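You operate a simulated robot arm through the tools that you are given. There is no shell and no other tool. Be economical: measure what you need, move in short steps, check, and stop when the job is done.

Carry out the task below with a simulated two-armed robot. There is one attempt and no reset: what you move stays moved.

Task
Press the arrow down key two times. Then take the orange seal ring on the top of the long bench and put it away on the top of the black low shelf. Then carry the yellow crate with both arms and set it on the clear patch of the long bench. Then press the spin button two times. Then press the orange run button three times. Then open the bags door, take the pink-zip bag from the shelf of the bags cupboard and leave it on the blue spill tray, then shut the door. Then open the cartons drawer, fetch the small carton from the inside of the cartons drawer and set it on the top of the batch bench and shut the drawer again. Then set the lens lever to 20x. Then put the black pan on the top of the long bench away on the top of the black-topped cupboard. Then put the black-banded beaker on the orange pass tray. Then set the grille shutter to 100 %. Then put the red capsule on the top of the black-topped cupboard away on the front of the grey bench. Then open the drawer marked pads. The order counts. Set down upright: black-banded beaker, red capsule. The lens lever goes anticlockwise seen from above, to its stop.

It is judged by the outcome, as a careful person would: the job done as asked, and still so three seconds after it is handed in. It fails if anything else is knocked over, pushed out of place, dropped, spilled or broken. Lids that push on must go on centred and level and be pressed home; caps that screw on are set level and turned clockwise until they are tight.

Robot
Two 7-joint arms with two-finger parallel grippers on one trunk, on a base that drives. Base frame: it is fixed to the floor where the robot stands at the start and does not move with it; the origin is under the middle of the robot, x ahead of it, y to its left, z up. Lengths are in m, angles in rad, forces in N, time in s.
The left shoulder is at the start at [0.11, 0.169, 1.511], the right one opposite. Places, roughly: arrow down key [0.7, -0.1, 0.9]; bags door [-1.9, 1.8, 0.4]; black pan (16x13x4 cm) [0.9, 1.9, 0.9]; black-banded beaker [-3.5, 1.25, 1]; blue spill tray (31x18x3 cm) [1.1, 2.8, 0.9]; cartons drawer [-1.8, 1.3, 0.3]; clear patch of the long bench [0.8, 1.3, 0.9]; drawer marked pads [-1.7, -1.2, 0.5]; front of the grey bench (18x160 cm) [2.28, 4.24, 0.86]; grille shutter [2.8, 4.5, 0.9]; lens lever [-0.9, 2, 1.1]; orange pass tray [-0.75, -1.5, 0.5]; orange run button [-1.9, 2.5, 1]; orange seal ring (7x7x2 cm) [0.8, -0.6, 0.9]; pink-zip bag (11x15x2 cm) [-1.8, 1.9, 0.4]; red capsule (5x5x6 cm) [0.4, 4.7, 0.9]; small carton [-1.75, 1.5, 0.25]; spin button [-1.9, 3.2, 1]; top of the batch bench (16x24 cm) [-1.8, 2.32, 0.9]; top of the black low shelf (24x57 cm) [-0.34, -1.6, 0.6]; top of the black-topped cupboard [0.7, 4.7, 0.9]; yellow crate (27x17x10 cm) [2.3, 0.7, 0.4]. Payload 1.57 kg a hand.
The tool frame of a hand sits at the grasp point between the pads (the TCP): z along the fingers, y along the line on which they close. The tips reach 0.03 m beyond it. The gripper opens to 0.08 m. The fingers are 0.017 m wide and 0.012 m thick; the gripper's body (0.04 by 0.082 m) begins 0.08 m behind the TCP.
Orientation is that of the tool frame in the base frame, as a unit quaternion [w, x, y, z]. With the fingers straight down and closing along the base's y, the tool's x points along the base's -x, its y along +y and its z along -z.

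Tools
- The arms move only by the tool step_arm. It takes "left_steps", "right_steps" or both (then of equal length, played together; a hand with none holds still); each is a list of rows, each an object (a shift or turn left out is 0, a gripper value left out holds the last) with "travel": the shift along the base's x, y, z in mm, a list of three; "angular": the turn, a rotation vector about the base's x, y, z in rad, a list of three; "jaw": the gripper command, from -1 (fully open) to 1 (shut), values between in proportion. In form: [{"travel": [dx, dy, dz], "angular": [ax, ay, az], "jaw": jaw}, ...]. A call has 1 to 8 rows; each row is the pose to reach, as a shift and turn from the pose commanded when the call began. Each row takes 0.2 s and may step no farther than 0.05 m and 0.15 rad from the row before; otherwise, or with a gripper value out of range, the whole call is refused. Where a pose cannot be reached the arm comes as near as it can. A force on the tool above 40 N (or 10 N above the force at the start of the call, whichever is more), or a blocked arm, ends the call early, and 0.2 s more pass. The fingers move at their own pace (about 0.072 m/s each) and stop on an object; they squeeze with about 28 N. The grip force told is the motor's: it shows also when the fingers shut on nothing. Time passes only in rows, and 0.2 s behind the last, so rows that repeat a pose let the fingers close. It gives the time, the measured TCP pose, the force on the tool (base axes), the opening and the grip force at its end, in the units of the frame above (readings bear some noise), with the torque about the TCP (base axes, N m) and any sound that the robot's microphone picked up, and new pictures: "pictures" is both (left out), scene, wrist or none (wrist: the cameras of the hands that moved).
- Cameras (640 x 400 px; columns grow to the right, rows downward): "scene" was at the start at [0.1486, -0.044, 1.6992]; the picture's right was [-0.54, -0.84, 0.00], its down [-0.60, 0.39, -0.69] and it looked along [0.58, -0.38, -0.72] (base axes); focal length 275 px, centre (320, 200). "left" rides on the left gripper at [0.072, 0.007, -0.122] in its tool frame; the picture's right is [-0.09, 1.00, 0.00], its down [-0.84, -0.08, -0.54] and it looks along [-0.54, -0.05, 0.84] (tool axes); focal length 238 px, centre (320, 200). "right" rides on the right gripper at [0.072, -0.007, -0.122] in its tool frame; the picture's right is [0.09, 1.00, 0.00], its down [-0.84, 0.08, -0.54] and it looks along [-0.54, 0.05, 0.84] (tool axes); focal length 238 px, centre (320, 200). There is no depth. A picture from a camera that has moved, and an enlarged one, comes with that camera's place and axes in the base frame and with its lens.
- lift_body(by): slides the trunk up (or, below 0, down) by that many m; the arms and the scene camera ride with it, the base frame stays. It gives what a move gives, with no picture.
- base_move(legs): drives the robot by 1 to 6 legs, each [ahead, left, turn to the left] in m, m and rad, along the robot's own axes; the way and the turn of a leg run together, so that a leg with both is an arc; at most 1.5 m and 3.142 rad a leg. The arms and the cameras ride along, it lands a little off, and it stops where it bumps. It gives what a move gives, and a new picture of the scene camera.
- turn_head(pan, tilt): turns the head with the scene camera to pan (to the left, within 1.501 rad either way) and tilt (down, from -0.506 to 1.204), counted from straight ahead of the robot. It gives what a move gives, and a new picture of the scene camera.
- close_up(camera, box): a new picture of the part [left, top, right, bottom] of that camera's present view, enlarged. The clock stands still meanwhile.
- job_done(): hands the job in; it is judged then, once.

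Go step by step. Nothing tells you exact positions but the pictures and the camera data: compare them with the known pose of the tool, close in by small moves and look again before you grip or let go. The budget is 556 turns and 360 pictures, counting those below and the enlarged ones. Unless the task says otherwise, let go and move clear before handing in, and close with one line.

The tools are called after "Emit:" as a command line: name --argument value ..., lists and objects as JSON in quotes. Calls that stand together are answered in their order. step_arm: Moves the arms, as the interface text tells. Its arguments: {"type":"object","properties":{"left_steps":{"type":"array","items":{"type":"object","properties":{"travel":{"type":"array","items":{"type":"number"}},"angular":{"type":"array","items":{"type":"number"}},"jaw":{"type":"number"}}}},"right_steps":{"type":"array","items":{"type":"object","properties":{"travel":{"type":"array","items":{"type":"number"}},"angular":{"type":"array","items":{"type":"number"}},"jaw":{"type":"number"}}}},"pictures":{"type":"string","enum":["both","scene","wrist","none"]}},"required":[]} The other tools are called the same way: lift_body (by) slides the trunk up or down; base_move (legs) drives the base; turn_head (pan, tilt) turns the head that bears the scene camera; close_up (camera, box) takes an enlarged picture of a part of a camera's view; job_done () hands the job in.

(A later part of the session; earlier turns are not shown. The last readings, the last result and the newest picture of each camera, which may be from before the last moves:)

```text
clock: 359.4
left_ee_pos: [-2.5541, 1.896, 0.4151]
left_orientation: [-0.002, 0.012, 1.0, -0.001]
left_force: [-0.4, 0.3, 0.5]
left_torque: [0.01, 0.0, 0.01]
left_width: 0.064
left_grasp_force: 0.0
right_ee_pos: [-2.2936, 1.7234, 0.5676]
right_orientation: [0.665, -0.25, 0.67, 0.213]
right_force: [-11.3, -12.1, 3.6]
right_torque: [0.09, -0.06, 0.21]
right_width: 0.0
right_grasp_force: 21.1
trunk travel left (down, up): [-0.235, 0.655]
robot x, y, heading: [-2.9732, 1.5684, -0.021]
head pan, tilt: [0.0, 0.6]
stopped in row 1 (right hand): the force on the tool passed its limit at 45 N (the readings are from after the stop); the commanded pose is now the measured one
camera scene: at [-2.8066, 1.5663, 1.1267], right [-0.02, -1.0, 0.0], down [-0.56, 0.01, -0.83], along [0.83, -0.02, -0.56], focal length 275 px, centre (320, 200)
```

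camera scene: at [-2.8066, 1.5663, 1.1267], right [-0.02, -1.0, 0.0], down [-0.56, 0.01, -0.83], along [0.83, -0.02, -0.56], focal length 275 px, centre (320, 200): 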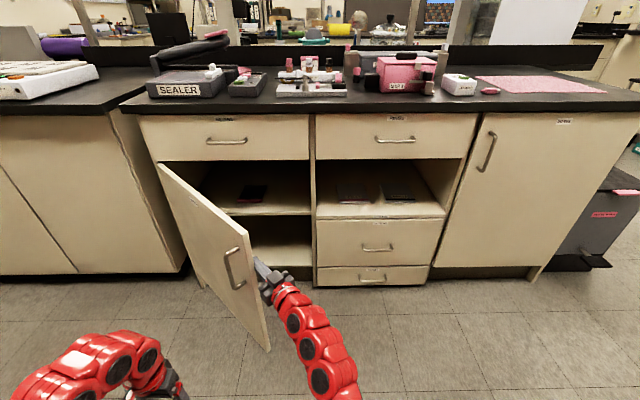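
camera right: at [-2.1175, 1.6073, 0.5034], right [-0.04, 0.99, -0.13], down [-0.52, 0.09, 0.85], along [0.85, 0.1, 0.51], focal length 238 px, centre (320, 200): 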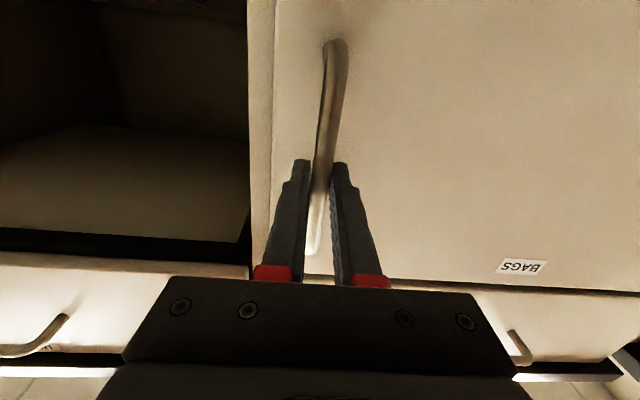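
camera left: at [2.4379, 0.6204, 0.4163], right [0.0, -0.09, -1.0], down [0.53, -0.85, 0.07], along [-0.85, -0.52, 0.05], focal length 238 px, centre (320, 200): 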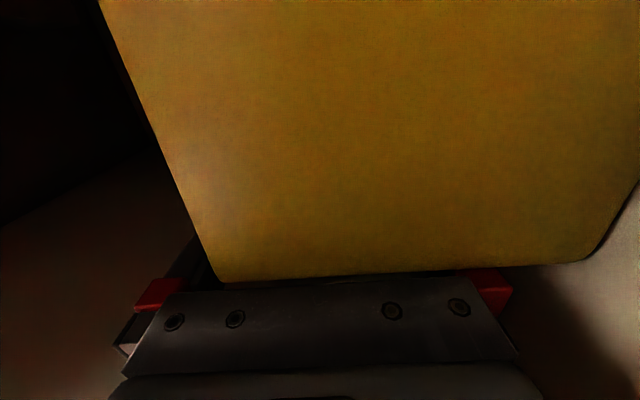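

The hand still bears on the door's end edge. I shift it deeper along the inside face, then push again.

Emit:
step_arm --right_steps '[{"travel": [15, -22, 0]}, {"travel": [30, -44, 0]}, {"travel": [65, -20, 0]}, {"travel": [100, 5, 0]}, {"travel": [105, 20, 0]}, {"travel": [95, 35, 0]}, {"travel": [85, 50, 0]}, {"travel": [75, 65, 0]}]' --pictures "none"

Emit:
step_arm --right_steps '[{"travel": [-7, 10, 0]}, {"travel": [-14, 20, 0]}, {"travel": [-21, 30, 0]}, {"travel": [-28, 41, 0]}, {"travel": [-34, 52, 0]}, {"travel": [-40, 64, 0]}, {"travel": [-45, 76, 0]}, {"travel": [-49, 88, 0]}]' --pictures "scene"

```text
clock: 360.5
left_ee_pos: [-2.5539, 1.8937, 0.4146]
left_orientation: [-0.003, 0.014, 1.0, 0.0]
left_force: [0.1, 0.3, 0.2]
left_torque: [-0.02, 0.03, -0.03]
left_width: 0.0642
left_grasp_force: 0.0
right_ee_pos: [-2.1867, 1.7184, 0.5662]
right_orientation: [0.667, -0.244, 0.674, 0.204]
right_force: [-12.6, -16.2, 7.0]
right_torque: [0.24, 0.34, 1.33]
right_width: 0.0
right_grasp_force: 20.2
trunk travel left (down, up): [-0.235, 0.655]
robot x, y, heading: [-2.9736, 1.5703, -0.025]
head pan, tilt: [0.0, 0.6]
stopped in row 5 (right hand): the force on the tool passed its limit at 73 N (the readings are from after the stop); the commanded pose is now the measured one
```

```text
clock: 360.9
left_ee_pos: [-2.5533, 1.894, 0.415]
left_orientation: [-0.004, 0.015, 1.0, -0.001]
left_force: [0.3, -0.5, 0.1]
left_torque: [-0.01, 0.01, -0.01]
left_width: 0.0642
left_grasp_force: 0.0
right_ee_pos: [-2.1906, 1.7189, 0.5656]
right_orientation: [0.668, -0.243, 0.674, 0.203]
right_force: [-9.4, -11.1, 5.2]
right_torque: [0.11, 0.27, 0.85]
right_width: 0.0
right_grasp_force: 21.9
trunk travel left (down, up): [-0.235, 0.655]
robot x, y, heading: [-2.9766, 1.5707, -0.033]
head pan, tilt: [0.0, 0.6]
stopped in row 1 (right hand): the force on the tool passed its limit at 45 N (the readings are from after the stop); the commanded pose is now the measured one
camera scene: at [-2.8071, 1.5646, 1.1266], right [-0.03, -1.0, 0.0], down [-0.56, 0.01, -0.83], along [0.83, -0.02, -0.56], focal length 275 px, centre (320, 200)
```

scene: 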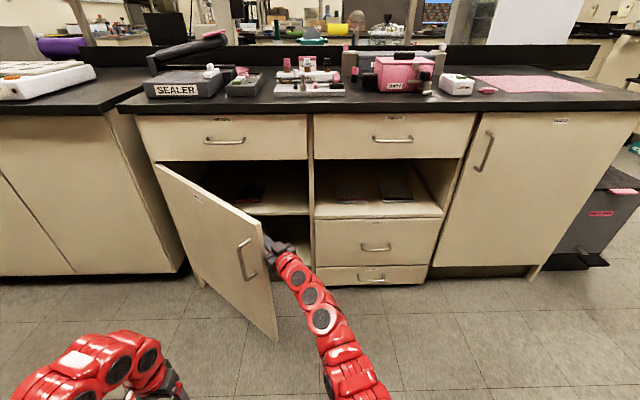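

The opening is enough to reach the bag from the right. Since it lies flat, I'll hook it from behind, draw it over the shelf edge, and then grip it. First I free the hand.

Emit:
step_arm --right_steps '[{"travel": [0, -40, 0]}, {"travel": [-10, -80, 0]}, {"travel": [-40, -110, 0]}, {"travel": [-80, -120, 0]}]' --pictures "none"

Emit:
base_move --legs '[[0, 0, 0.03]]'

```text
clock: 361.9
left_ee_pos: [-2.5533, 1.894, 0.4149]
left_orientation: [-0.004, 0.014, 1.0, -0.001]
left_force: [0.1, 0.5, -0.4]
left_torque: [-0.01, -0.02, 0.0]
left_width: 0.0638
left_grasp_force: 0.1
right_ee_pos: [-2.271, 1.5997, 0.5649]
right_orientation: [0.666, -0.244, 0.675, 0.204]
right_force: [-0.4, 0.2, 0.0]
right_torque: [0.01, 0.0, 0.02]
right_width: 0.0
right_grasp_force: 21.1
trunk travel left (down, up): [-0.235, 0.655]
robot x, y, heading: [-2.9766, 1.5702, -0.024]
head pan, tilt: [0.0, 0.6]
```

```text
clock: 362.6
left_ee_pos: [-2.5641, 1.9063, 0.4153]
left_orientation: [-0.003, 0.0, 1.0, 0.0]
left_force: [0.2, 0.2, 0.0]
left_torque: [0.02, -0.01, -0.03]
left_width: 0.0641
left_grasp_force: 0.1
right_ee_pos: [-2.2723, 1.6221, 0.5637]
right_orientation: [0.663, -0.254, 0.671, 0.212]
right_force: [0.5, -0.2, 0.9]
right_torque: [0.02, 0.01, 0.02]
right_width: 0.0003
right_grasp_force: 21.3
trunk travel left (down, up): [-0.235, 0.655]
robot x, y, heading: [-2.9768, 1.5677, 0.008]
head pan, tilt: [0.0, 0.6]
camera scene: at [-2.8059, 1.571, 1.1264], right [0.01, -1.0, 0.0], down [-0.57, 0.0, -0.82], along [0.82, 0.0, -0.57], focal length 275 px, centre (320, 200)
```

scene: 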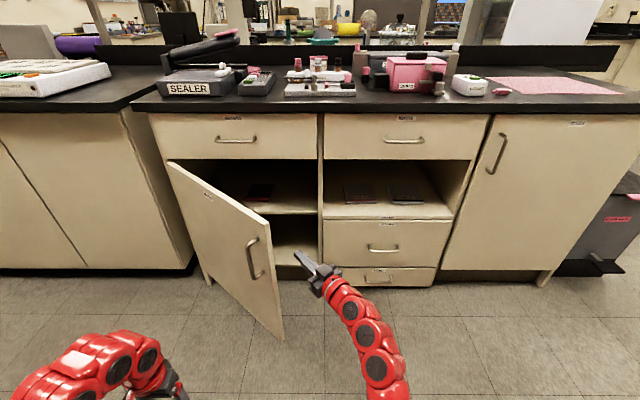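

I roll the right hand so the fingers close vertically (camera to the left), keeping clear of the door.

Emit:
step_arm --right_steps '[{"travel": [0, -15, 0], "angular": [0.11, 0.087, -0.004]}, {"travel": [0, -30, 0], "angular": [0.22, 0.174, -0.008]}, {"travel": [0, -40, 0], "angular": [0.33, 0.261, -0.012]}, {"travel": [0, -50, 0], "angular": [0.44, 0.348, -0.016]}, {"travel": [0, -50, 0], "angular": [0.55, 0.435, -0.02]}, {"travel": [0, -50, 0], "angular": [0.66, 0.522, -0.024]}]' --pictures "none"

Emit:
step_arm --right_steps '[{"angular": [0.11, 0.087, -0.004]}, {"angular": [0.22, 0.174, -0.008]}, {"angular": [0.33, 0.261, -0.012]}, {"angular": [0.44, 0.348, -0.016]}, {"angular": [0.55, 0.44, -0.02]}]' --pictures "both"

```text
clock: 364.0
left_ee_pos: [-2.5636, 1.9073, 0.4151]
left_orientation: [-0.003, 0.0, 1.0, -0.001]
left_force: [-0.5, 0.2, 0.3]
left_torque: [0.02, 0.02, -0.01]
left_width: 0.064
left_grasp_force: 0.0
right_ee_pos: [-2.2715, 1.5721, 0.5626]
right_orientation: [0.518, 0.043, 0.715, 0.467]
right_force: [0.2, -0.1, 0.8]
right_torque: [0.01, -0.01, 0.0]
right_width: 0.0
right_grasp_force: 21.8
trunk travel left (down, up): [-0.235, 0.655]
robot x, y, heading: [-2.9748, 1.5715, 0.003]
head pan, tilt: [0.0, 0.6]
```

```text
clock: 365.2
left_ee_pos: [-2.563, 1.9067, 0.4137]
left_orientation: [-0.004, -0.001, 1.0, 0.0]
left_force: [-0.2, -0.4, -0.3]
left_torque: [0.01, 0.04, 0.0]
left_width: 0.0639
left_grasp_force: 0.2
right_ee_pos: [-2.2726, 1.573, 0.5639]
right_orientation: [0.325, 0.287, 0.657, 0.617]
right_force: [-0.2, 0.1, -0.3]
right_torque: [0.0, 0.02, 0.0]
right_width: 0.0002
right_grasp_force: 21.5
trunk travel left (down, up): [-0.235, 0.655]
robot x, y, heading: [-2.9771, 1.5697, 0.005]
head pan, tilt: [0.0, 0.6]
camera scene: at [-2.8059, 1.571, 1.1264], right [0.01, -1.0, 0.0], down [-0.57, 0.0, -0.82], along [0.82, 0.0, -0.57], focal length 275 px, centre (320, 200)
camera right: at [-2.4133, 1.5524, 0.5554], right [-0.08, 0.15, 0.99], down [0.1, -0.98, 0.15], along [0.99, 0.11, 0.07], focal length 238 px, centre (320, 200)
```

scene: 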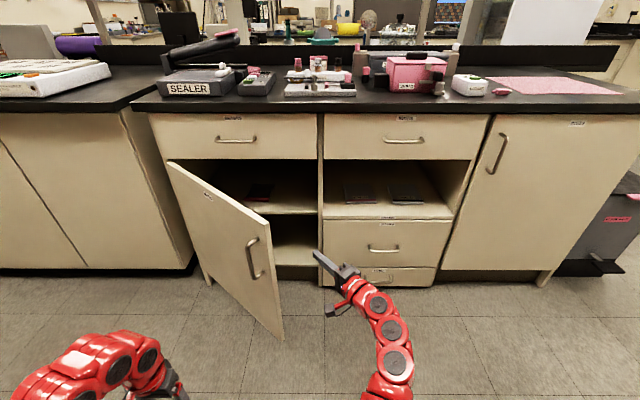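
right: 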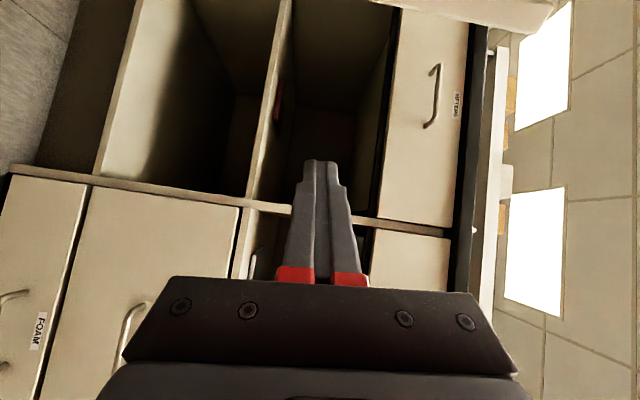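

Emit:
close_up --camera "right" --box '[220, 50, 380, 150]'

```text
4.00 times, centred on (300, 100) of right
camera zoom: at [-2.4133, 1.5524, 0.5554], right [-0.08, 0.15, 0.99], down [0.1, -0.98, 0.15], along [0.99, 0.11, 0.07], focal length 953 px, centre (400, 600)
```

zoom: 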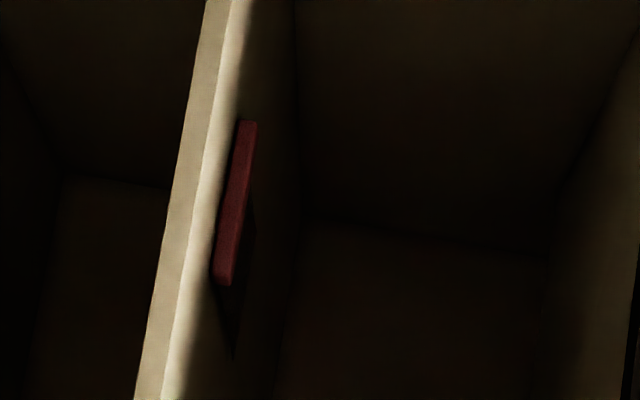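

Two-ray estimate: zip edge at [-1.811, 1.86, 0.454], shelf edge x -1.888. The left arm suits this better, standing further right; I sidestep right and re-pose both hands (left forward with vertical closing, right down and tucked).

Emit:
base_move --legs '[[0, -0.19, 0]]'

Emit:
step_arm --left_steps '[{"travel": [0, 0, 10], "angular": [-0.086, -0.086, 0.086]}, {"travel": [0, 0, 20], "angular": [-0.172, -0.172, 0.172]}, {"travel": [0, 0, 30], "angular": [-0.258, -0.258, 0.258]}, {"travel": [0, -5, 40], "angular": [-0.344, -0.344, 0.344]}, {"travel": [0, -10, 50], "angular": [-0.43, -0.43, 0.43]}, {"travel": [0, -15, 60], "angular": [-0.516, -0.516, 0.516]}, {"travel": [0, -20, 70], "angular": [-0.602, -0.602, 0.602]}]' --right_steps '[{"travel": [-21, -27, -4], "angular": [-0.0998, 0.0526, 0.0464]}, {"travel": [-42, -54, -8], "angular": [-0.1996, 0.1052, 0.0928]}, {"travel": [-63, -81, -12], "angular": [-0.2994, 0.1578, 0.1392]}, {"travel": [-84, -108, -16], "angular": [-0.3992, 0.2104, 0.1856]}, {"travel": [-105, -135, -20], "angular": [-0.499, 0.263, 0.232]}, {"travel": [-126, -162, -24], "angular": [-0.5988, 0.3156, 0.2784]}, {"travel": [-147, -189, -28], "angular": [-0.6986, 0.3682, 0.3248]}]' --pictures "none"

Emit:
step_arm --left_steps '[{"travel": [0, 0, 5], "angular": [-0.086, -0.086, 0.086]}, {"travel": [0, 0, 10], "angular": [-0.172, -0.172, 0.172]}, {"travel": [0, 0, 15], "angular": [-0.258, -0.258, 0.258]}, {"travel": [0, -5, 20], "angular": [-0.344, -0.344, 0.344]}, {"travel": [0, -10, 25], "angular": [-0.43, -0.43, 0.43]}, {"travel": [0, -15, 30], "angular": [-0.516, -0.516, 0.516]}, {"travel": [0, -20, 30], "angular": [-0.602, -0.602, 0.602]}]' --right_steps '[{"travel": [-21, -27, -4], "angular": [-0.0998, 0.0526, 0.0464]}, {"travel": [-42, -54, -8], "angular": [-0.1996, 0.1052, 0.0928]}, {"travel": [-63, -81, -12], "angular": [-0.2994, 0.1578, 0.1392]}, {"travel": [-84, -108, -16], "angular": [-0.3992, 0.2104, 0.1856]}, {"travel": [-105, -135, -20], "angular": [-0.499, 0.263, 0.232]}, {"travel": [-126, -162, -24], "angular": [-0.5988, 0.3156, 0.2784]}, {"travel": [-147, -189, -28], "angular": [-0.6986, 0.3682, 0.3248]}]' --pictures "scene"

```text
clock: 366.8
left_ee_pos: [-2.5621, 1.7169, 0.4148]
left_orientation: [-0.003, -0.001, 1.0, -0.001]
left_force: [-0.5, 0.4, 0.2]
left_torque: [0.0, 0.01, 0.02]
left_width: 0.064
left_grasp_force: 0.0
right_ee_pos: [-2.2719, 1.3806, 0.5634]
right_orientation: [0.326, 0.288, 0.656, 0.617]
right_force: [0.4, 0.2, 0.4]
right_torque: [-0.01, 0.03, 0.01]
right_width: 0.0001
right_grasp_force: 21.5
trunk travel left (down, up): [-0.235, 0.655]
robot x, y, heading: [-2.9742, 1.3793, 0.011]
head pan, tilt: [0.0, 0.6]
camera scene: at [-2.8048, 1.3805, 1.1264], right [0.01, -1.0, 0.0], down [-0.56, 0.0, -0.83], along [0.82, 0.0, -0.57], focal length 275 px, centre (320, 200)
```

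scene: 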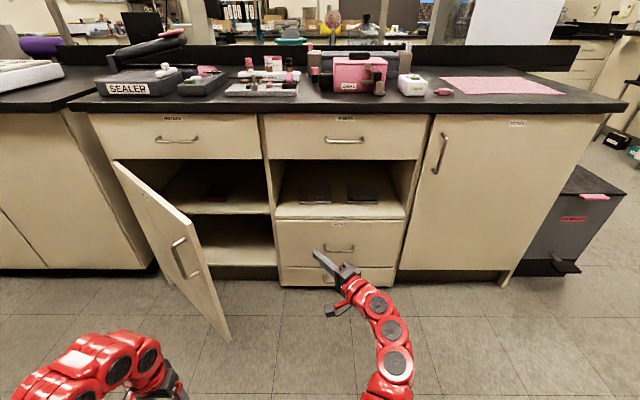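

```text
clock: 368.4
left_ee_pos: [-2.563, 1.695, 0.4845]
left_orientation: [0.285, -0.288, 0.867, -0.29]
left_force: [0.5, -0.1, 0.0]
left_torque: [0.02, 0.04, -0.04]
left_width: 0.0637
left_grasp_force: 0.1
right_ee_pos: [-2.418, 1.1902, 0.5359]
right_orientation: [0.18, 0.156, 0.91, 0.339]
right_force: [-0.6, 0.4, 0.6]
right_torque: [-0.03, 0.0, 0.02]
right_width: 0.0002
right_grasp_force: 21.0
trunk travel left (down, up): [-0.235, 0.655]
robot x, y, heading: [-2.9723, 1.3812, 0.006]
head pan, tilt: [0.0, 0.6]
```

```text
clock: 370.0
left_ee_pos: [-2.563, 1.6759, 0.5141]
left_orientation: [0.497, -0.498, 0.503, -0.502]
left_force: [-0.8, -0.4, -0.4]
left_torque: [0.01, -0.03, 0.02]
left_width: 0.0641
left_grasp_force: 0.0
right_ee_pos: [-2.5616, 1.105, 0.4937]
right_orientation: [0.032, 0.008, 0.999, 0.023]
right_force: [-0.2, 0.1, 0.0]
right_torque: [-0.06, -0.01, -0.02]
right_width: 0.0002
right_grasp_force: 20.8
right hand out of reach, approached as far as the arm can: row 5, 6, 7
trunk travel left (down, up): [-0.235, 0.655]
robot x, y, heading: [-2.9758, 1.3788, 0.006]
head pan, tilt: [0.0, 0.6]
camera scene: at [-2.8051, 1.382, 1.1265], right [0.01, -1.0, 0.0], down [-0.56, 0.0, -0.83], along [0.83, 0.0, -0.56], focal length 275 px, centre (320, 200)
```

scene: 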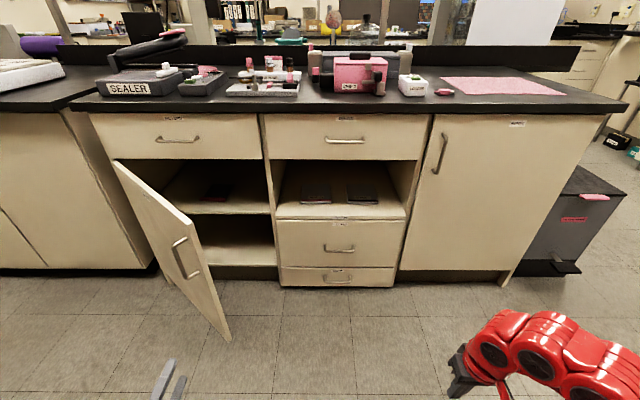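

Both hands posed. The door edge is at about [-2.24, 1.70]; I close the left fingers, pitch them down and yaw left, staying at y 1.62, and then drive forward into the opening.

Emit:
step_arm --left_steps '[{"travel": [0, -12, 10], "angular": [-0.0248, 0.1081, 0.0877], "jaw": 1}, {"travel": [0, -24, 20], "angular": [-0.0495, 0.2163, 0.1754]}, {"travel": [0, -36, 30], "angular": [-0.0743, 0.3244, 0.2632]}, {"travel": [0, -48, 40], "angular": [-0.099, 0.4326, 0.3509]}, {"travel": [0, -56, 45], "angular": [-0.1238, 0.5407, 0.4386]}]' --pictures "none"

Emit:
base_move --legs '[[0.5, 0, -0.006]]'

Emit:
close_up --camera "left" --box '[0, 0, 640, 400]'

```text
clock: 371.2
left_ee_pos: [-2.5295, 1.6793, 0.3871]
left_orientation: [-0.421, 0.727, -0.468, 0.275]
left_force: [0.7, -0.8, 0.2]
left_torque: [0.11, -0.03, 0.03]
left_width: 0.0002
left_grasp_force: 21.2
left hand out of reach, approached as far as the arm can: row 1, 2, 3, 4, 5
right_ee_pos: [-2.5538, 1.0994, 0.4787]
right_orientation: [0.021, 0.007, 0.999, 0.03]
right_force: [-0.8, 0.1, -1.1]
right_torque: [0.06, 0.0, -0.01]
right_width: 0.0
right_grasp_force: 21.5
trunk travel left (down, up): [-0.235, 0.655]
robot x, y, heading: [-2.9709, 1.3833, 0.005]
head pan, tilt: [0.0, 0.6]
```

```text
clock: 374.2
left_ee_pos: [-2.0204, 1.6733, 0.3834]
left_orientation: [-0.416, 0.723, -0.478, 0.276]
left_force: [-0.4, -1.1, -0.7]
left_torque: [-0.01, -0.02, 0.01]
left_width: 0.0
left_grasp_force: 21.2
right_ee_pos: [-2.0506, 1.0961, 0.4814]
right_orientation: [0.02, 0.012, 0.999, 0.026]
right_force: [0.0, 0.0, 0.3]
right_torque: [-0.03, 0.0, 0.0]
right_width: 0.0001
right_grasp_force: 21.2
trunk travel left (down, up): [-0.235, 0.655]
robot x, y, heading: [-2.4662, 1.3816, -0.006]
head pan, tilt: [0.0, 0.6]
camera scene: at [-2.2748, 1.3703, 1.1223], right [0.0, -1.0, -0.01], down [-0.58, 0.01, -0.81], along [0.81, 0.0, -0.58], focal length 275 px, centre (320, 200)
```

scene: 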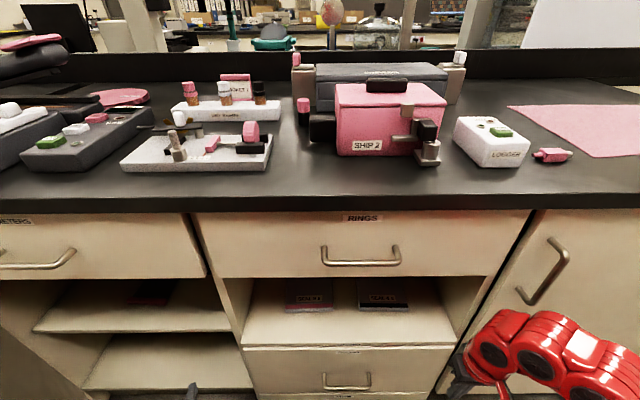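

```text
1.00 times, centred on (320, 200) of left (not enlarged: the box is as wide or as high as the picture)
camera zoom: at [-2.0924, 1.5662, 0.4381], right [-0.5, -0.11, -0.86], down [-0.72, 0.6, 0.34], along [0.48, 0.79, -0.38], focal length 238 px, centre (320, 200)
```

zoom: 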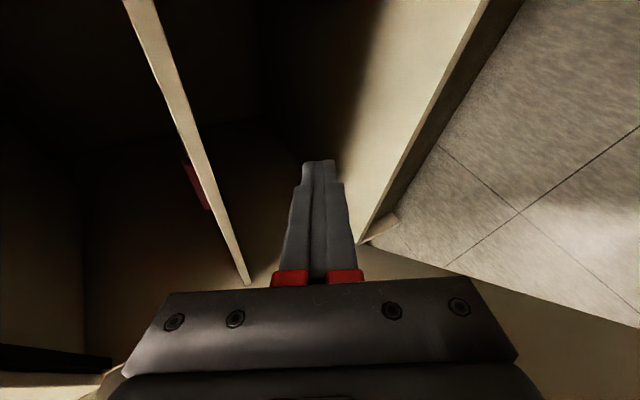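

The hand settled too low; from here (outside the shelf edge) I raise it 14 cm.

Emit:
step_arm --left_steps '[{"travel": [0, 0, 30]}, {"travel": [0, 0, 60]}, {"travel": [0, 0, 90]}, {"travel": [0, 0, 120]}, {"travel": [0, 0, 145]}]' --pictures "wrist"

```text
clock: 375.4
left_ee_pos: [-1.9694, 1.6887, 0.4252]
left_orientation: [-0.418, 0.721, -0.472, 0.287]
left_force: [-0.3, -0.1, -0.6]
left_torque: [0.03, 0.02, 0.02]
left_width: 0.0001
left_grasp_force: 21.1
left hand out of reach, approached as far as the arm can: row 1, 2, 3, 4, 5
right_ee_pos: [-2.0577, 1.0995, 0.4947]
right_orientation: [0.032, 0.012, 0.999, 0.023]
right_force: [0.4, -0.1, -0.4]
right_torque: [0.0, -0.01, 0.01]
right_width: 0.0
right_grasp_force: 20.7
trunk travel left (down, up): [-0.235, 0.655]
robot x, y, heading: [-2.4675, 1.3781, 0.0]
head pan, tilt: [0.0, 0.6]
camera left: at [-2.0426, 1.582, 0.4801], right [-0.48, -0.12, -0.87], down [-0.73, 0.61, 0.32], along [0.49, 0.79, -0.38], focal length 238 px, centre (320, 200)
```

left: 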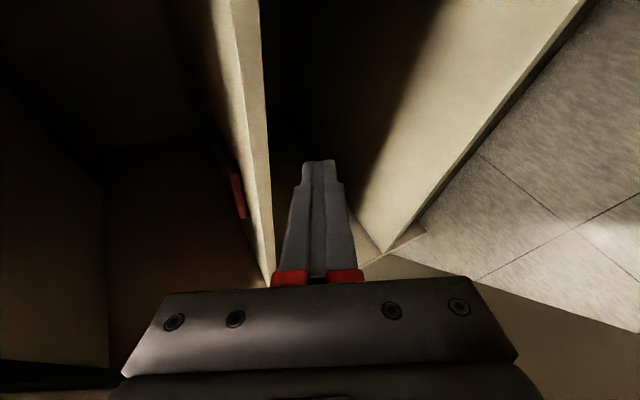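

I raise the trunk by 0.1 m instead.

Emit:
lift_body --by 0.11

Emit:
close_up --camera "left" --box '[0, 0, 640, 400]'

```text
clock: 376.8
left_ee_pos: [-1.9696, 1.6888, 0.5362]
left_orientation: [-0.418, 0.721, -0.472, 0.287]
left_force: [0.8, -0.2, -0.3]
left_torque: [0.0, 0.03, 0.01]
left_width: 0.0001
left_grasp_force: 21.3
right_ee_pos: [-2.0587, 1.1007, 0.6031]
right_orientation: [0.031, 0.013, 0.999, 0.023]
right_force: [0.5, 0.1, 1.0]
right_torque: [0.02, 0.02, -0.02]
right_width: 0.0001
right_grasp_force: 21.0
trunk travel left (down, up): [-0.345, 0.545]
robot x, y, heading: [-2.4651, 1.3821, -0.005]
head pan, tilt: [0.0, 0.6]
```

```text
1.00 times, centred on (320, 200) of left (not enlarged: the box is as wide or as high as the picture)
camera zoom: at [-2.0426, 1.5821, 0.5901], right [-0.47, -0.12, -0.87], down [-0.73, 0.61, 0.31], along [0.49, 0.79, -0.38], focal length 238 px, centre (320, 200)
```

zoom: 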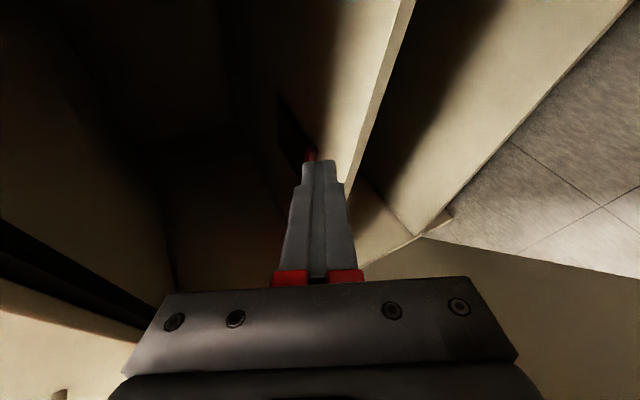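

Emit:
close_up --camera "left" --box '[200, 60, 420, 197]'

```text
2.91 times, centred on (310, 128) of left
camera zoom: at [-2.0426, 1.5821, 0.5901], right [-0.47, -0.12, -0.87], down [-0.73, 0.61, 0.31], along [0.49, 0.79, -0.38], focal length 693 px, centre (349, 408)
```

zoom: 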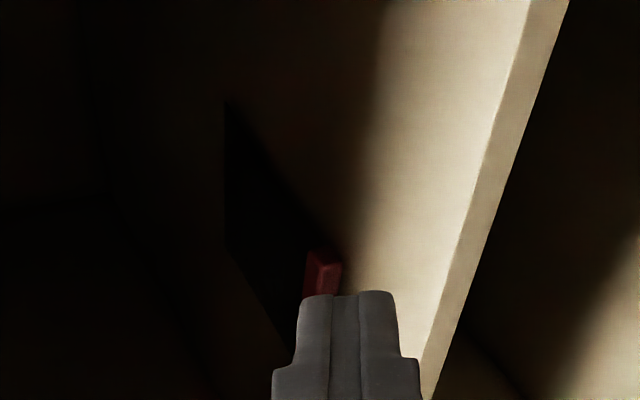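

Bag: x -1.83…-1.69, y 1.80–1.91, top about 0.46. I move the left fingertips over the bag to just behind its rear edge.

Emit:
step_arm --left_steps '[{"travel": [40, 21, 0]}, {"travel": [80, 43, 0]}, {"travel": [120, 65, 0]}, {"travel": [160, 86, 0]}, {"travel": [200, 108, 0]}, {"travel": [240, 130, 0]}, {"travel": [282, 152, 0]}]' --pictures "both"

```text
clock: 378.4
left_ee_pos: [-1.6882, 1.8421, 0.5334]
left_orientation: [-0.418, 0.721, -0.472, 0.287]
left_force: [0.4, -0.2, -0.8]
left_torque: [0.02, 0.0, 0.02]
left_width: 0.0
left_grasp_force: 20.7
right_ee_pos: [-2.0585, 1.1007, 0.6034]
right_orientation: [0.032, 0.012, 0.999, 0.021]
right_force: [0.3, -0.2, 0.3]
right_torque: [0.0, 0.01, 0.01]
right_width: 0.0004
right_grasp_force: 21.1
trunk travel left (down, up): [-0.345, 0.545]
robot x, y, heading: [-2.4672, 1.3806, -0.006]
head pan, tilt: [0.0, 0.6]
camera scene: at [-2.2986, 1.3798, 1.2363], right [0.0, -1.0, 0.0], down [-0.57, 0.0, -0.82], along [0.82, 0.0, -0.57], focal length 275 px, centre (320, 200)
camera left: at [-1.7601, 1.7352, 0.5892], right [-0.48, -0.12, -0.87], down [-0.73, 0.61, 0.31], along [0.49, 0.79, -0.38], focal length 238 px, centre (320, 200)
```

scene: 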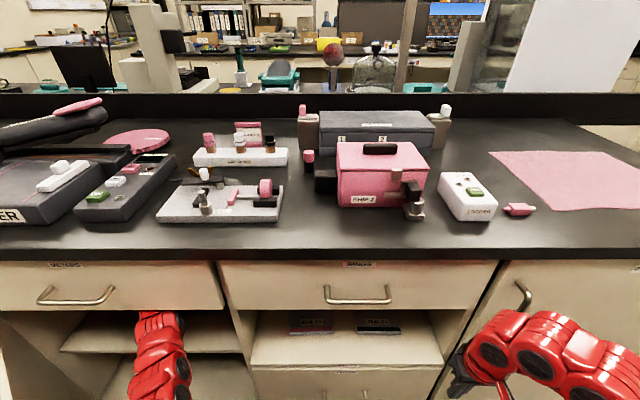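
left: 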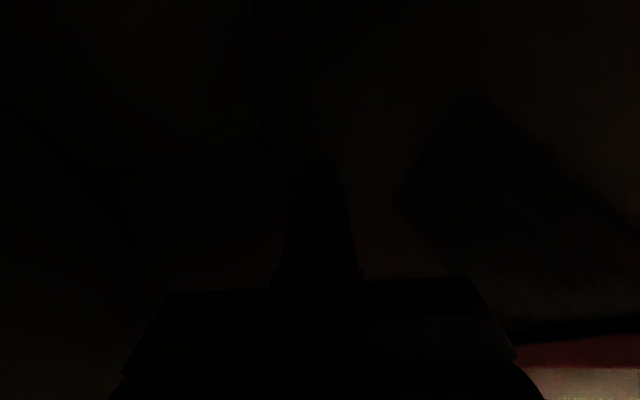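

Over the spot: the bag's rear edge is at x -1.699, the tip is 3 cm behind it. I lower until the tip is just above the shelf.

Emit:
step_arm --left_steps '[{"travel": [0, 3, -20]}, {"travel": [0, 3, -40]}, {"travel": [0, 3, -50]}, {"travel": [0, 3, -57]}, {"travel": [0, 3, -63]}]' --pictures "none"

```text
clock: 379.6
left_ee_pos: [-1.6881, 1.8448, 0.4723]
left_orientation: [-0.419, 0.722, -0.471, 0.287]
left_force: [-0.3, -0.6, 0.4]
left_torque: [0.04, 0.04, 0.0]
left_width: 0.0
left_grasp_force: 21.2
right_ee_pos: [-2.0584, 1.1011, 0.6019]
right_orientation: [0.031, 0.012, 0.999, 0.023]
right_force: [-0.2, -0.9, -0.7]
right_torque: [0.01, 0.03, 0.03]
right_width: 0.0
right_grasp_force: 21.4
trunk travel left (down, up): [-0.345, 0.545]
robot x, y, heading: [-2.4695, 1.3811, -0.0]
head pan, tilt: [0.0, 0.6]
```

Tip is about 2 mm above the shelf. I pull back slowly to drag the bag forward.

Emit:
step_arm --left_steps '[{"travel": [-15, 0, 0]}, {"travel": [-30, 0, 0]}, {"travel": [-45, 0, 0]}, {"travel": [-60, 0, 0]}, {"travel": [-75, 0, 0]}, {"travel": [-90, 0, 0]}, {"travel": [-105, 0, 0]}]' --pictures "both"

```text
clock: 381.2
left_ee_pos: [-1.7937, 1.843, 0.4725]
left_orientation: [-0.418, 0.721, -0.472, 0.287]
left_force: [-0.4, -0.1, 4.1]
left_torque: [0.07, -0.04, 0.02]
left_width: 0.0
left_grasp_force: 21.7
right_ee_pos: [-2.0586, 1.1004, 0.6042]
right_orientation: [0.032, 0.013, 0.999, 0.023]
right_force: [-0.1, 0.1, -0.2]
right_torque: [0.0, -0.02, 0.05]
right_width: 0.0
right_grasp_force: 21.3
trunk travel left (down, up): [-0.345, 0.545]
robot x, y, heading: [-2.4721, 1.3776, -0.003]
head pan, tilt: [0.0, 0.6]
camera scene: at [-2.2997, 1.379, 1.2366], right [0.0, -1.0, 0.0], down [-0.56, 0.0, -0.83], along [0.83, 0.0, -0.56], focal length 275 px, centre (320, 200)
camera left: at [-1.8662, 1.7368, 0.5271], right [-0.47, -0.12, -0.87], down [-0.73, 0.61, 0.31], along [0.49, 0.79, -0.38], focal length 238 px, centre (320, 200)
```

scene: 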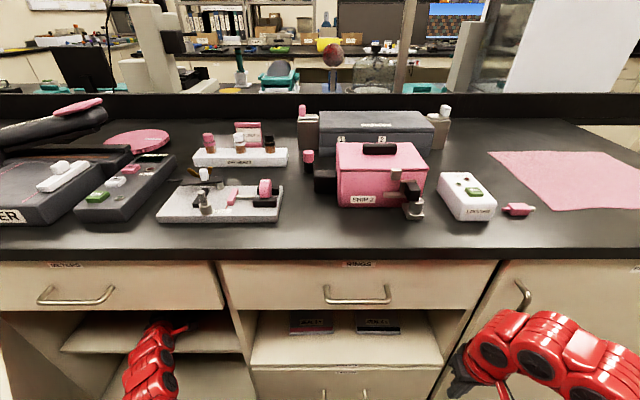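
left: 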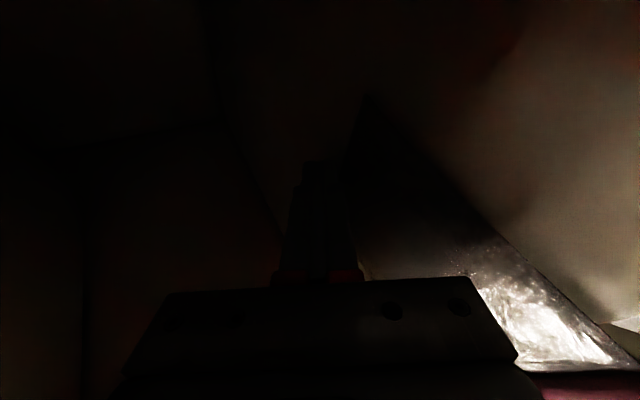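

The bag moved 10 cm: its front now overhangs the shelf edge by about 4–5 cm. I lift off it and withdraw.

Emit:
step_arm --left_steps '[{"travel": [5, 0, 25]}, {"travel": [5, 0, 60]}, {"travel": [-35, -20, 70]}, {"travel": [-75, -40, 75]}, {"travel": [-115, -60, 75]}, {"travel": [-155, -80, 75]}, {"travel": [-195, -100, 70]}]' --pictures "wrist"

```text
clock: 382.8
left_ee_pos: [-1.9814, 1.7551, 0.5523]
left_orientation: [-0.433, 0.718, -0.465, 0.283]
left_force: [0.0, 0.6, -0.3]
left_torque: [-0.02, 0.0, 0.03]
left_width: 0.0
left_grasp_force: 21.4
left hand out of reach, approached as far as the arm can: row 7
right_ee_pos: [-2.0586, 1.1008, 0.6034]
right_orientation: [0.032, 0.011, 0.999, 0.023]
right_force: [-0.6, 0.0, 0.8]
right_torque: [0.01, -0.02, -0.02]
right_width: 0.0005
right_grasp_force: 21.2
trunk travel left (down, up): [-0.345, 0.545]
robot x, y, heading: [-2.4718, 1.3826, -0.004]
head pan, tilt: [0.0, 0.6]
camera left: at [-2.0525, 1.6463, 0.6031], right [-0.46, -0.11, -0.88], down [-0.75, 0.59, 0.32], along [0.48, 0.8, -0.35], focal length 238 px, centre (320, 200)
```

left: 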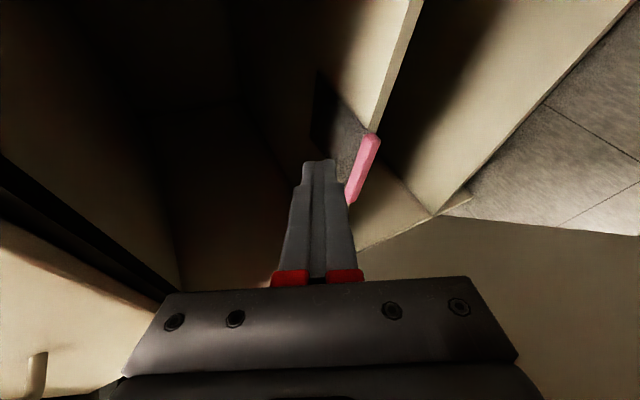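

The overhang is only about 2 cm, so I hook it once more and draw it another 2.5 cm.

Emit:
step_arm --left_steps '[{"travel": [40, 18, 0]}, {"travel": [80, 36, 0]}, {"travel": [120, 54, 0]}, {"travel": [160, 72, 0]}, {"travel": [205, 89, 0]}, {"travel": [212, 89, -40]}, {"travel": [212, 89, -70]}, {"travel": [212, 89, -79]}]' --pictures "none"

Emit:
step_arm --left_steps '[{"travel": [-15, 0, 0]}, {"travel": [-28, 0, 0]}, {"travel": [-38, 0, 0]}, {"travel": [-48, 0, 0]}, {"travel": [-53, 0, 0]}]' --pictures "none"

Emit:
step_arm --left_steps '[{"travel": [5, 0, 25]}, {"travel": [5, 0, 60]}, {"travel": [-30, -18, 75]}, {"travel": [-65, -36, 80]}, {"travel": [-100, -54, 80]}, {"travel": [-135, -72, 80]}, {"travel": [-165, -85, 75]}]' --pictures "wrist"

```text
clock: 384.6
left_ee_pos: [-1.7757, 1.8343, 0.4684]
left_orientation: [-0.422, 0.72, -0.47, 0.288]
left_force: [0.5, -1.9, 14.0]
left_torque: [0.13, -0.28, -0.05]
left_width: 0.0
left_grasp_force: 21.2
right_ee_pos: [-2.0597, 1.1006, 0.6038]
right_orientation: [0.032, 0.013, 0.999, 0.023]
right_force: [0.6, -0.4, -1.0]
right_torque: [-0.01, -0.01, -0.02]
right_width: 0.0002
right_grasp_force: 21.4
trunk travel left (down, up): [-0.345, 0.545]
robot x, y, heading: [-2.4687, 1.3793, -0.004]
head pan, tilt: [0.0, 0.6]
```

```text
clock: 385.4
left_ee_pos: [-1.8121, 1.8328, 0.4674]
left_orientation: [-0.421, 0.72, -0.47, 0.29]
left_force: [-4.7, -4.4, 11.9]
left_torque: [0.06, -0.08, -0.02]
left_width: 0.0
left_grasp_force: 21.1
right_ee_pos: [-2.0596, 1.0999, 0.6033]
right_orientation: [0.033, 0.012, 0.999, 0.024]
right_force: [-0.1, -0.2, -0.3]
right_torque: [-0.01, 0.01, -0.01]
right_width: 0.0003
right_grasp_force: 21.2
trunk travel left (down, up): [-0.345, 0.545]
robot x, y, heading: [-2.4701, 1.3794, -0.007]
head pan, tilt: [0.0, 0.6]
stopped in row 4 (left hand): the force on the tool passed its limit at 42 N (the readings are from after the stop); the commanded pose is now the measured one
```

```text
clock: 387.1
left_ee_pos: [-1.9797, 1.7488, 0.5406]
left_orientation: [-0.42, 0.721, -0.471, 0.288]
left_force: [-0.4, 0.5, 0.6]
left_torque: [-0.01, -0.01, -0.01]
left_width: 0.0
left_grasp_force: 21.3
right_ee_pos: [-2.0597, 1.1002, 0.6021]
right_orientation: [0.032, 0.013, 0.999, 0.024]
right_force: [-0.1, -0.7, 0.6]
right_torque: [0.01, -0.02, 0.03]
right_width: 0.0
right_grasp_force: 21.3
trunk travel left (down, up): [-0.345, 0.545]
robot x, y, heading: [-2.4695, 1.3813, -0.002]
head pan, tilt: [0.0, 0.6]
camera left: at [-2.0516, 1.6408, 0.5958], right [-0.47, -0.12, -0.88], down [-0.73, 0.61, 0.31], along [0.49, 0.79, -0.37], focal length 238 px, centre (320, 200)
```

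left: 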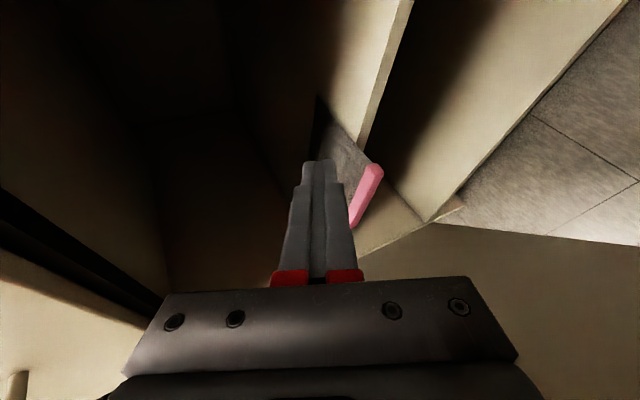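

The overhang is now about 3.7 cm. I level the hand, open it, and bring it in front of the zip edge.

Emit:
step_arm --left_steps '[{"travel": [-10, 3, 0], "angular": [0.038, -0.094, 0.042], "jaw": -0.4}, {"travel": [-20, 6, -5], "angular": [0.077, -0.187, 0.084]}, {"travel": [-30, 9, -15], "angular": [0.115, -0.281, 0.126]}, {"travel": [-40, 12, -25], "angular": [0.154, -0.374, 0.168]}, {"travel": [-45, 15, -35], "angular": [0.192, -0.468, 0.21]}]' --pictures "both"

```text
clock: 388.2
left_ee_pos: [-2.0238, 1.7634, 0.5066]
left_orientation: [-0.613, 0.635, -0.308, 0.356]
left_force: [0.0, 0.3, 0.3]
left_torque: [0.01, -0.01, 0.0]
left_width: 0.0558
left_grasp_force: 0.1
right_ee_pos: [-2.0583, 1.1009, 0.6041]
right_orientation: [0.031, 0.013, 0.999, 0.023]
right_force: [0.2, 0.2, 0.5]
right_torque: [-0.01, 0.01, 0.03]
right_width: 0.0002
right_grasp_force: 21.1
trunk travel left (down, up): [-0.345, 0.545]
robot x, y, heading: [-2.4723, 1.3822, -0.009]
head pan, tilt: [0.0, 0.6]
camera scene: at [-2.2987, 1.3797, 1.2364], right [0.0, -1.0, 0.0], down [-0.57, 0.0, -0.82], along [0.82, 0.0, -0.57], focal length 275 px, centre (320, 200)
camera left: at [-2.0833, 1.6367, 0.5049], right [-0.01, 0.02, -1.0], down [-0.92, 0.39, 0.01], along [0.39, 0.92, 0.01], focal length 238 px, centre (320, 200)
```

scene: 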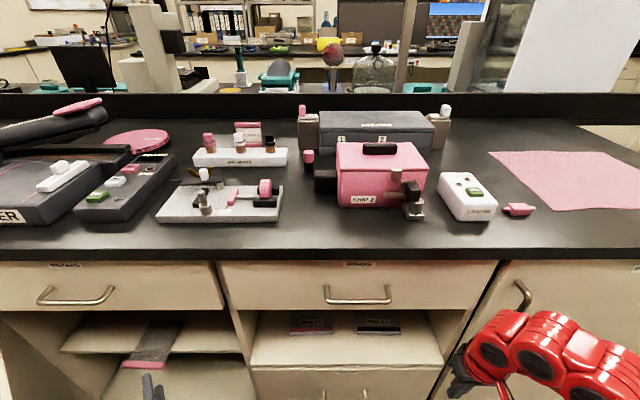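
left: 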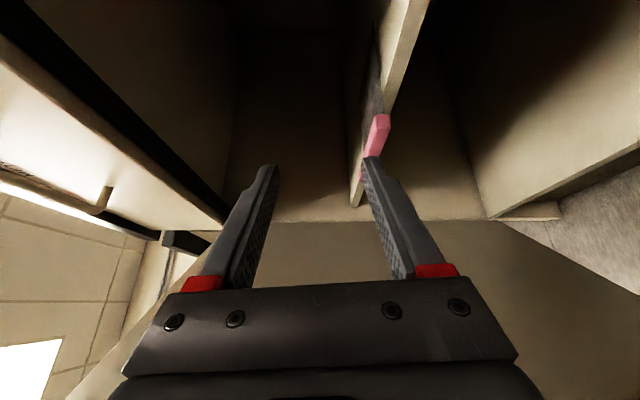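

Zip edge at z 0.456. I lower to that height and move in along the finger direction.

Emit:
step_arm --left_steps '[{"travel": [0, 5, -25]}, {"travel": [0, 10, -50]}, {"travel": [20, 24, -50]}, {"travel": [42, 40, -50]}, {"travel": [62, 54, -50]}, {"travel": [80, 68, -50]}]' --pictures "wrist"

```text
clock: 389.6
left_ee_pos: [-1.9432, 1.8314, 0.4542]
left_orientation: [-0.611, 0.636, -0.308, 0.357]
left_force: [-0.8, 0.1, 0.7]
left_torque: [-0.01, 0.0, 0.02]
left_width: 0.056
left_grasp_force: 0.1
right_ee_pos: [-2.0591, 1.0999, 0.603]
right_orientation: [0.031, 0.013, 0.999, 0.023]
right_force: [-0.7, 0.8, -0.2]
right_torque: [-0.03, 0.0, 0.0]
right_width: 0.0002
right_grasp_force: 21.4
trunk travel left (down, up): [-0.345, 0.545]
robot x, y, heading: [-2.4698, 1.3819, -0.006]
head pan, tilt: [0.0, 0.6]
camera left: at [-2.0032, 1.7041, 0.454], right [-0.01, 0.01, -1.0], down [-0.92, 0.4, 0.01], along [0.4, 0.92, 0.01], focal length 238 px, centre (320, 200)
```

left: 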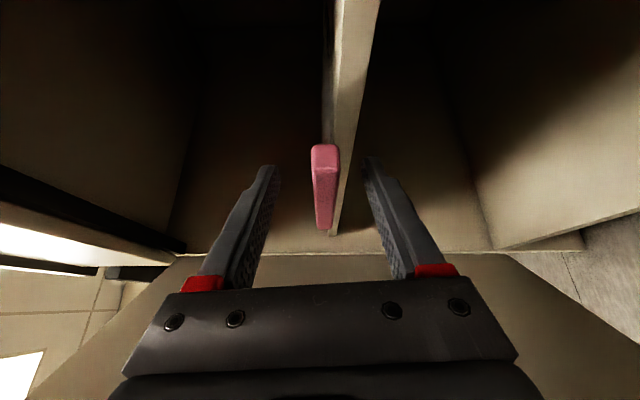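

The zip strip is between the fingers. Closing.

Emit:
step_arm --left_steps '[{"travel": [3, 2, 0], "jaw": 0.2}, {"travel": [3, 2, 0], "jaw": 0.6}, {"travel": [3, 2, 0], "jaw": 1}, {"travel": [3, 2, 0], "jaw": 1}]' --pictures "wrist"

```text
clock: 390.6
left_ee_pos: [-1.9408, 1.8305, 0.4564]
left_orientation: [-0.611, 0.635, -0.309, 0.357]
left_force: [-0.3, -0.8, -1.4]
left_torque: [0.0, 0.01, -0.03]
left_width: 0.0133
left_grasp_force: 27.5
right_ee_pos: [-2.0587, 1.0997, 0.6037]
right_orientation: [0.032, 0.013, 0.999, 0.023]
right_force: [0.1, 0.5, 0.3]
right_torque: [-0.03, 0.0, 0.01]
right_width: 0.0
right_grasp_force: 21.5
trunk travel left (down, up): [-0.345, 0.545]
robot x, y, heading: [-2.4672, 1.3856, -0.004]
head pan, tilt: [0.0, 0.6]
camera left: at [-2.0003, 1.706, 0.4542], right [-0.01, 0.01, -1.0], down [-0.92, 0.4, 0.01], along [0.4, 0.92, 0.01], focal length 238 px, centre (320, 200)
```

left: 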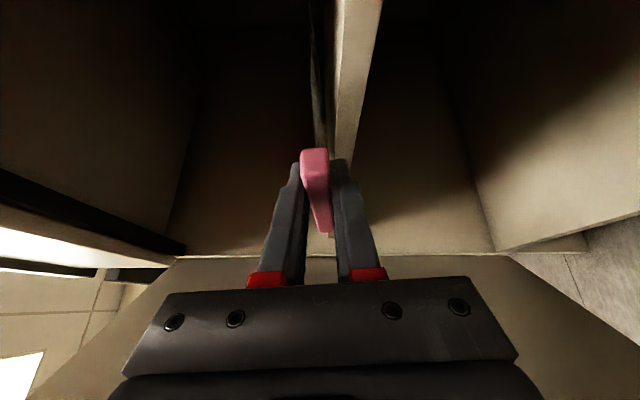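

Bag gripped. I lift it 2 cm off the shelf and withdraw diagonally so it clears both the door and the partition.

Emit:
step_arm --left_steps '[{"travel": [0, 0, 10]}, {"travel": [0, 0, 25]}, {"travel": [0, 0, 25]}]' --pictures "none"

Emit:
base_move --legs '[[-0.22, -0.2, 0], [-0.35, -0.1, 0]]'

Emit:
close_up --camera "left" --box '[0, 0, 640, 400]'

```text
clock: 391.4
left_ee_pos: [-1.9408, 1.8326, 0.4807]
left_orientation: [-0.61, 0.636, -0.31, 0.358]
left_force: [0.6, 0.0, -0.4]
left_torque: [-0.01, 0.03, -0.05]
left_width: 0.0128
left_grasp_force: 27.5
right_ee_pos: [-2.0597, 1.1005, 0.6035]
right_orientation: [0.031, 0.012, 0.999, 0.024]
right_force: [-0.1, -0.1, -0.2]
right_torque: [0.02, 0.01, -0.02]
right_width: 0.0
right_grasp_force: 21.2
trunk travel left (down, up): [-0.345, 0.545]
robot x, y, heading: [-2.4702, 1.3789, -0.002]
head pan, tilt: [0.0, 0.6]
```

```text
clock: 395.4
left_ee_pos: [-2.5108, 1.5385, 0.4806]
left_orientation: [-0.611, 0.635, -0.309, 0.357]
left_force: [-0.1, -0.1, 0.0]
left_torque: [0.01, 0.01, -0.05]
left_width: 0.013
left_grasp_force: 28.1
right_ee_pos: [-2.631, 0.806, 0.6035]
right_orientation: [0.031, 0.013, 0.999, 0.023]
right_force: [0.5, 0.3, -0.1]
right_torque: [-0.02, 0.02, 0.02]
right_width: 0.0
right_grasp_force: 22.0
trunk travel left (down, up): [-0.345, 0.545]
robot x, y, heading: [-3.0415, 1.0861, -0.006]
head pan, tilt: [0.0, 0.6]
camera scene: at [-2.8718, 1.0849, 1.2365], right [0.0, -1.0, 0.0], down [-0.56, 0.0, -0.83], along [0.83, 0.0, -0.56], focal length 275 px, centre (320, 200)
```

scene: 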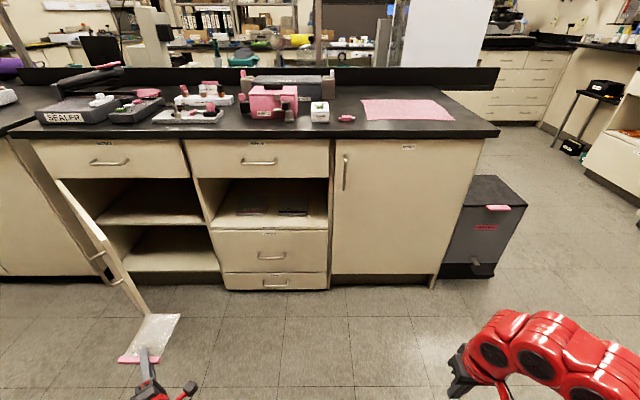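

```text
1.00 times, centred on (320, 200) of left (not enlarged: the box is as wide or as high as the picture)
camera zoom: at [-2.5728, 1.412, 0.4799], right [-0.01, 0.01, -1.0], down [-0.92, 0.4, 0.01], along [0.4, 0.92, 0.01], focal length 238 px, centre (320, 200)
```

zoom: 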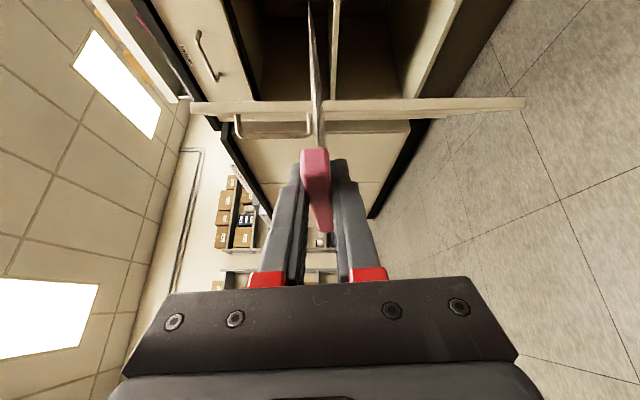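

Bag is out and held well. I raise the trunk and carry it around the north end of the island: sidestep left first.

Emit:
lift_body --by 0.4

Emit:
base_move --legs '[[0, 1.4, 0.006], [0.15, 1.45, 0]]'

Emit:
lift_body --by 0.145

```text
clock: 399.2
left_ee_pos: [-2.5121, 1.5381, 0.881]
left_orientation: [-0.611, 0.636, -0.309, 0.357]
left_force: [0.3, 0.0, -0.4]
left_torque: [-0.03, -0.04, -0.01]
left_width: 0.013
left_grasp_force: 27.8
right_ee_pos: [-2.6322, 0.8045, 1.0023]
right_orientation: [0.031, 0.012, 0.999, 0.023]
right_force: [-0.4, -0.2, 0.2]
right_torque: [0.03, -0.03, 0.0]
right_width: 0.0002
right_grasp_force: 21.4
trunk travel left (down, up): [-0.745, 0.145]
robot x, y, heading: [-3.0415, 1.0858, -0.004]
head pan, tilt: [0.0, 0.6]
```

```text
clock: 401.2
left_ee_pos: [-2.5163, 1.6801, 0.8776]
left_orientation: [-0.612, 0.64, -0.304, 0.352]
left_force: [0.1, 1.1, -1.2]
left_torque: [0.0, -0.04, 0.0]
left_width: 0.0133
left_grasp_force: 27.6
right_ee_pos: [-2.6229, 0.9464, 1.0047]
right_orientation: [0.03, 0.006, 0.999, 0.023]
right_force: [0.9, 0.4, 0.3]
right_torque: [-0.1, 0.02, 0.01]
right_width: 0.0
right_grasp_force: 21.0
trunk travel left (down, up): [-0.745, 0.145]
robot x, y, heading: [-3.0336, 1.2193, 0.007]
head pan, tilt: [0.0, 0.6]
stopped in leg 1: the robot was blocked; the commanded pose is now the measured one
camera scene: at [-2.8672, 1.2246, 1.6364], right [0.01, -1.0, 0.0], down [-0.57, -0.01, -0.82], along [0.82, 0.01, -0.57], focal length 275 px, centre (320, 200)
```

scene: 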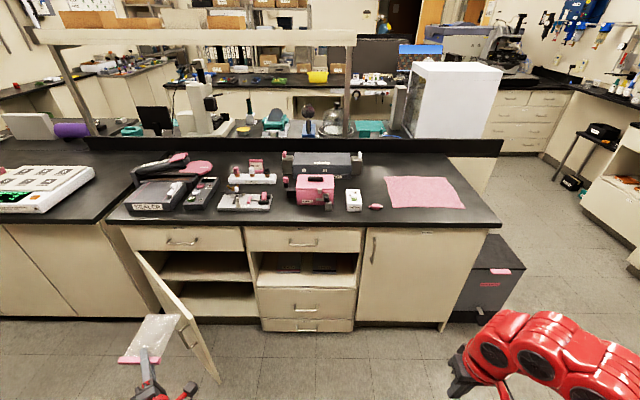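

```text
clock: 402.9
left_ee_pos: [-2.5166, 1.6774, 1.0252]
left_orientation: [-0.613, 0.639, -0.305, 0.351]
left_force: [0.4, 0.0, 0.2]
left_torque: [-0.01, -0.01, -0.03]
left_width: 0.013
left_grasp_force: 27.8
right_ee_pos: [-2.6251, 0.9434, 1.1488]
right_orientation: [0.031, 0.005, 0.999, 0.023]
right_force: [0.2, 0.7, 0.7]
right_torque: [0.05, -0.05, -0.01]
right_width: 0.0
right_grasp_force: 21.5
trunk travel left (down, up): [-0.89, 0.0]
robot x, y, heading: [-3.0341, 1.2165, 0.009]
head pan, tilt: [0.0, 0.6]
```

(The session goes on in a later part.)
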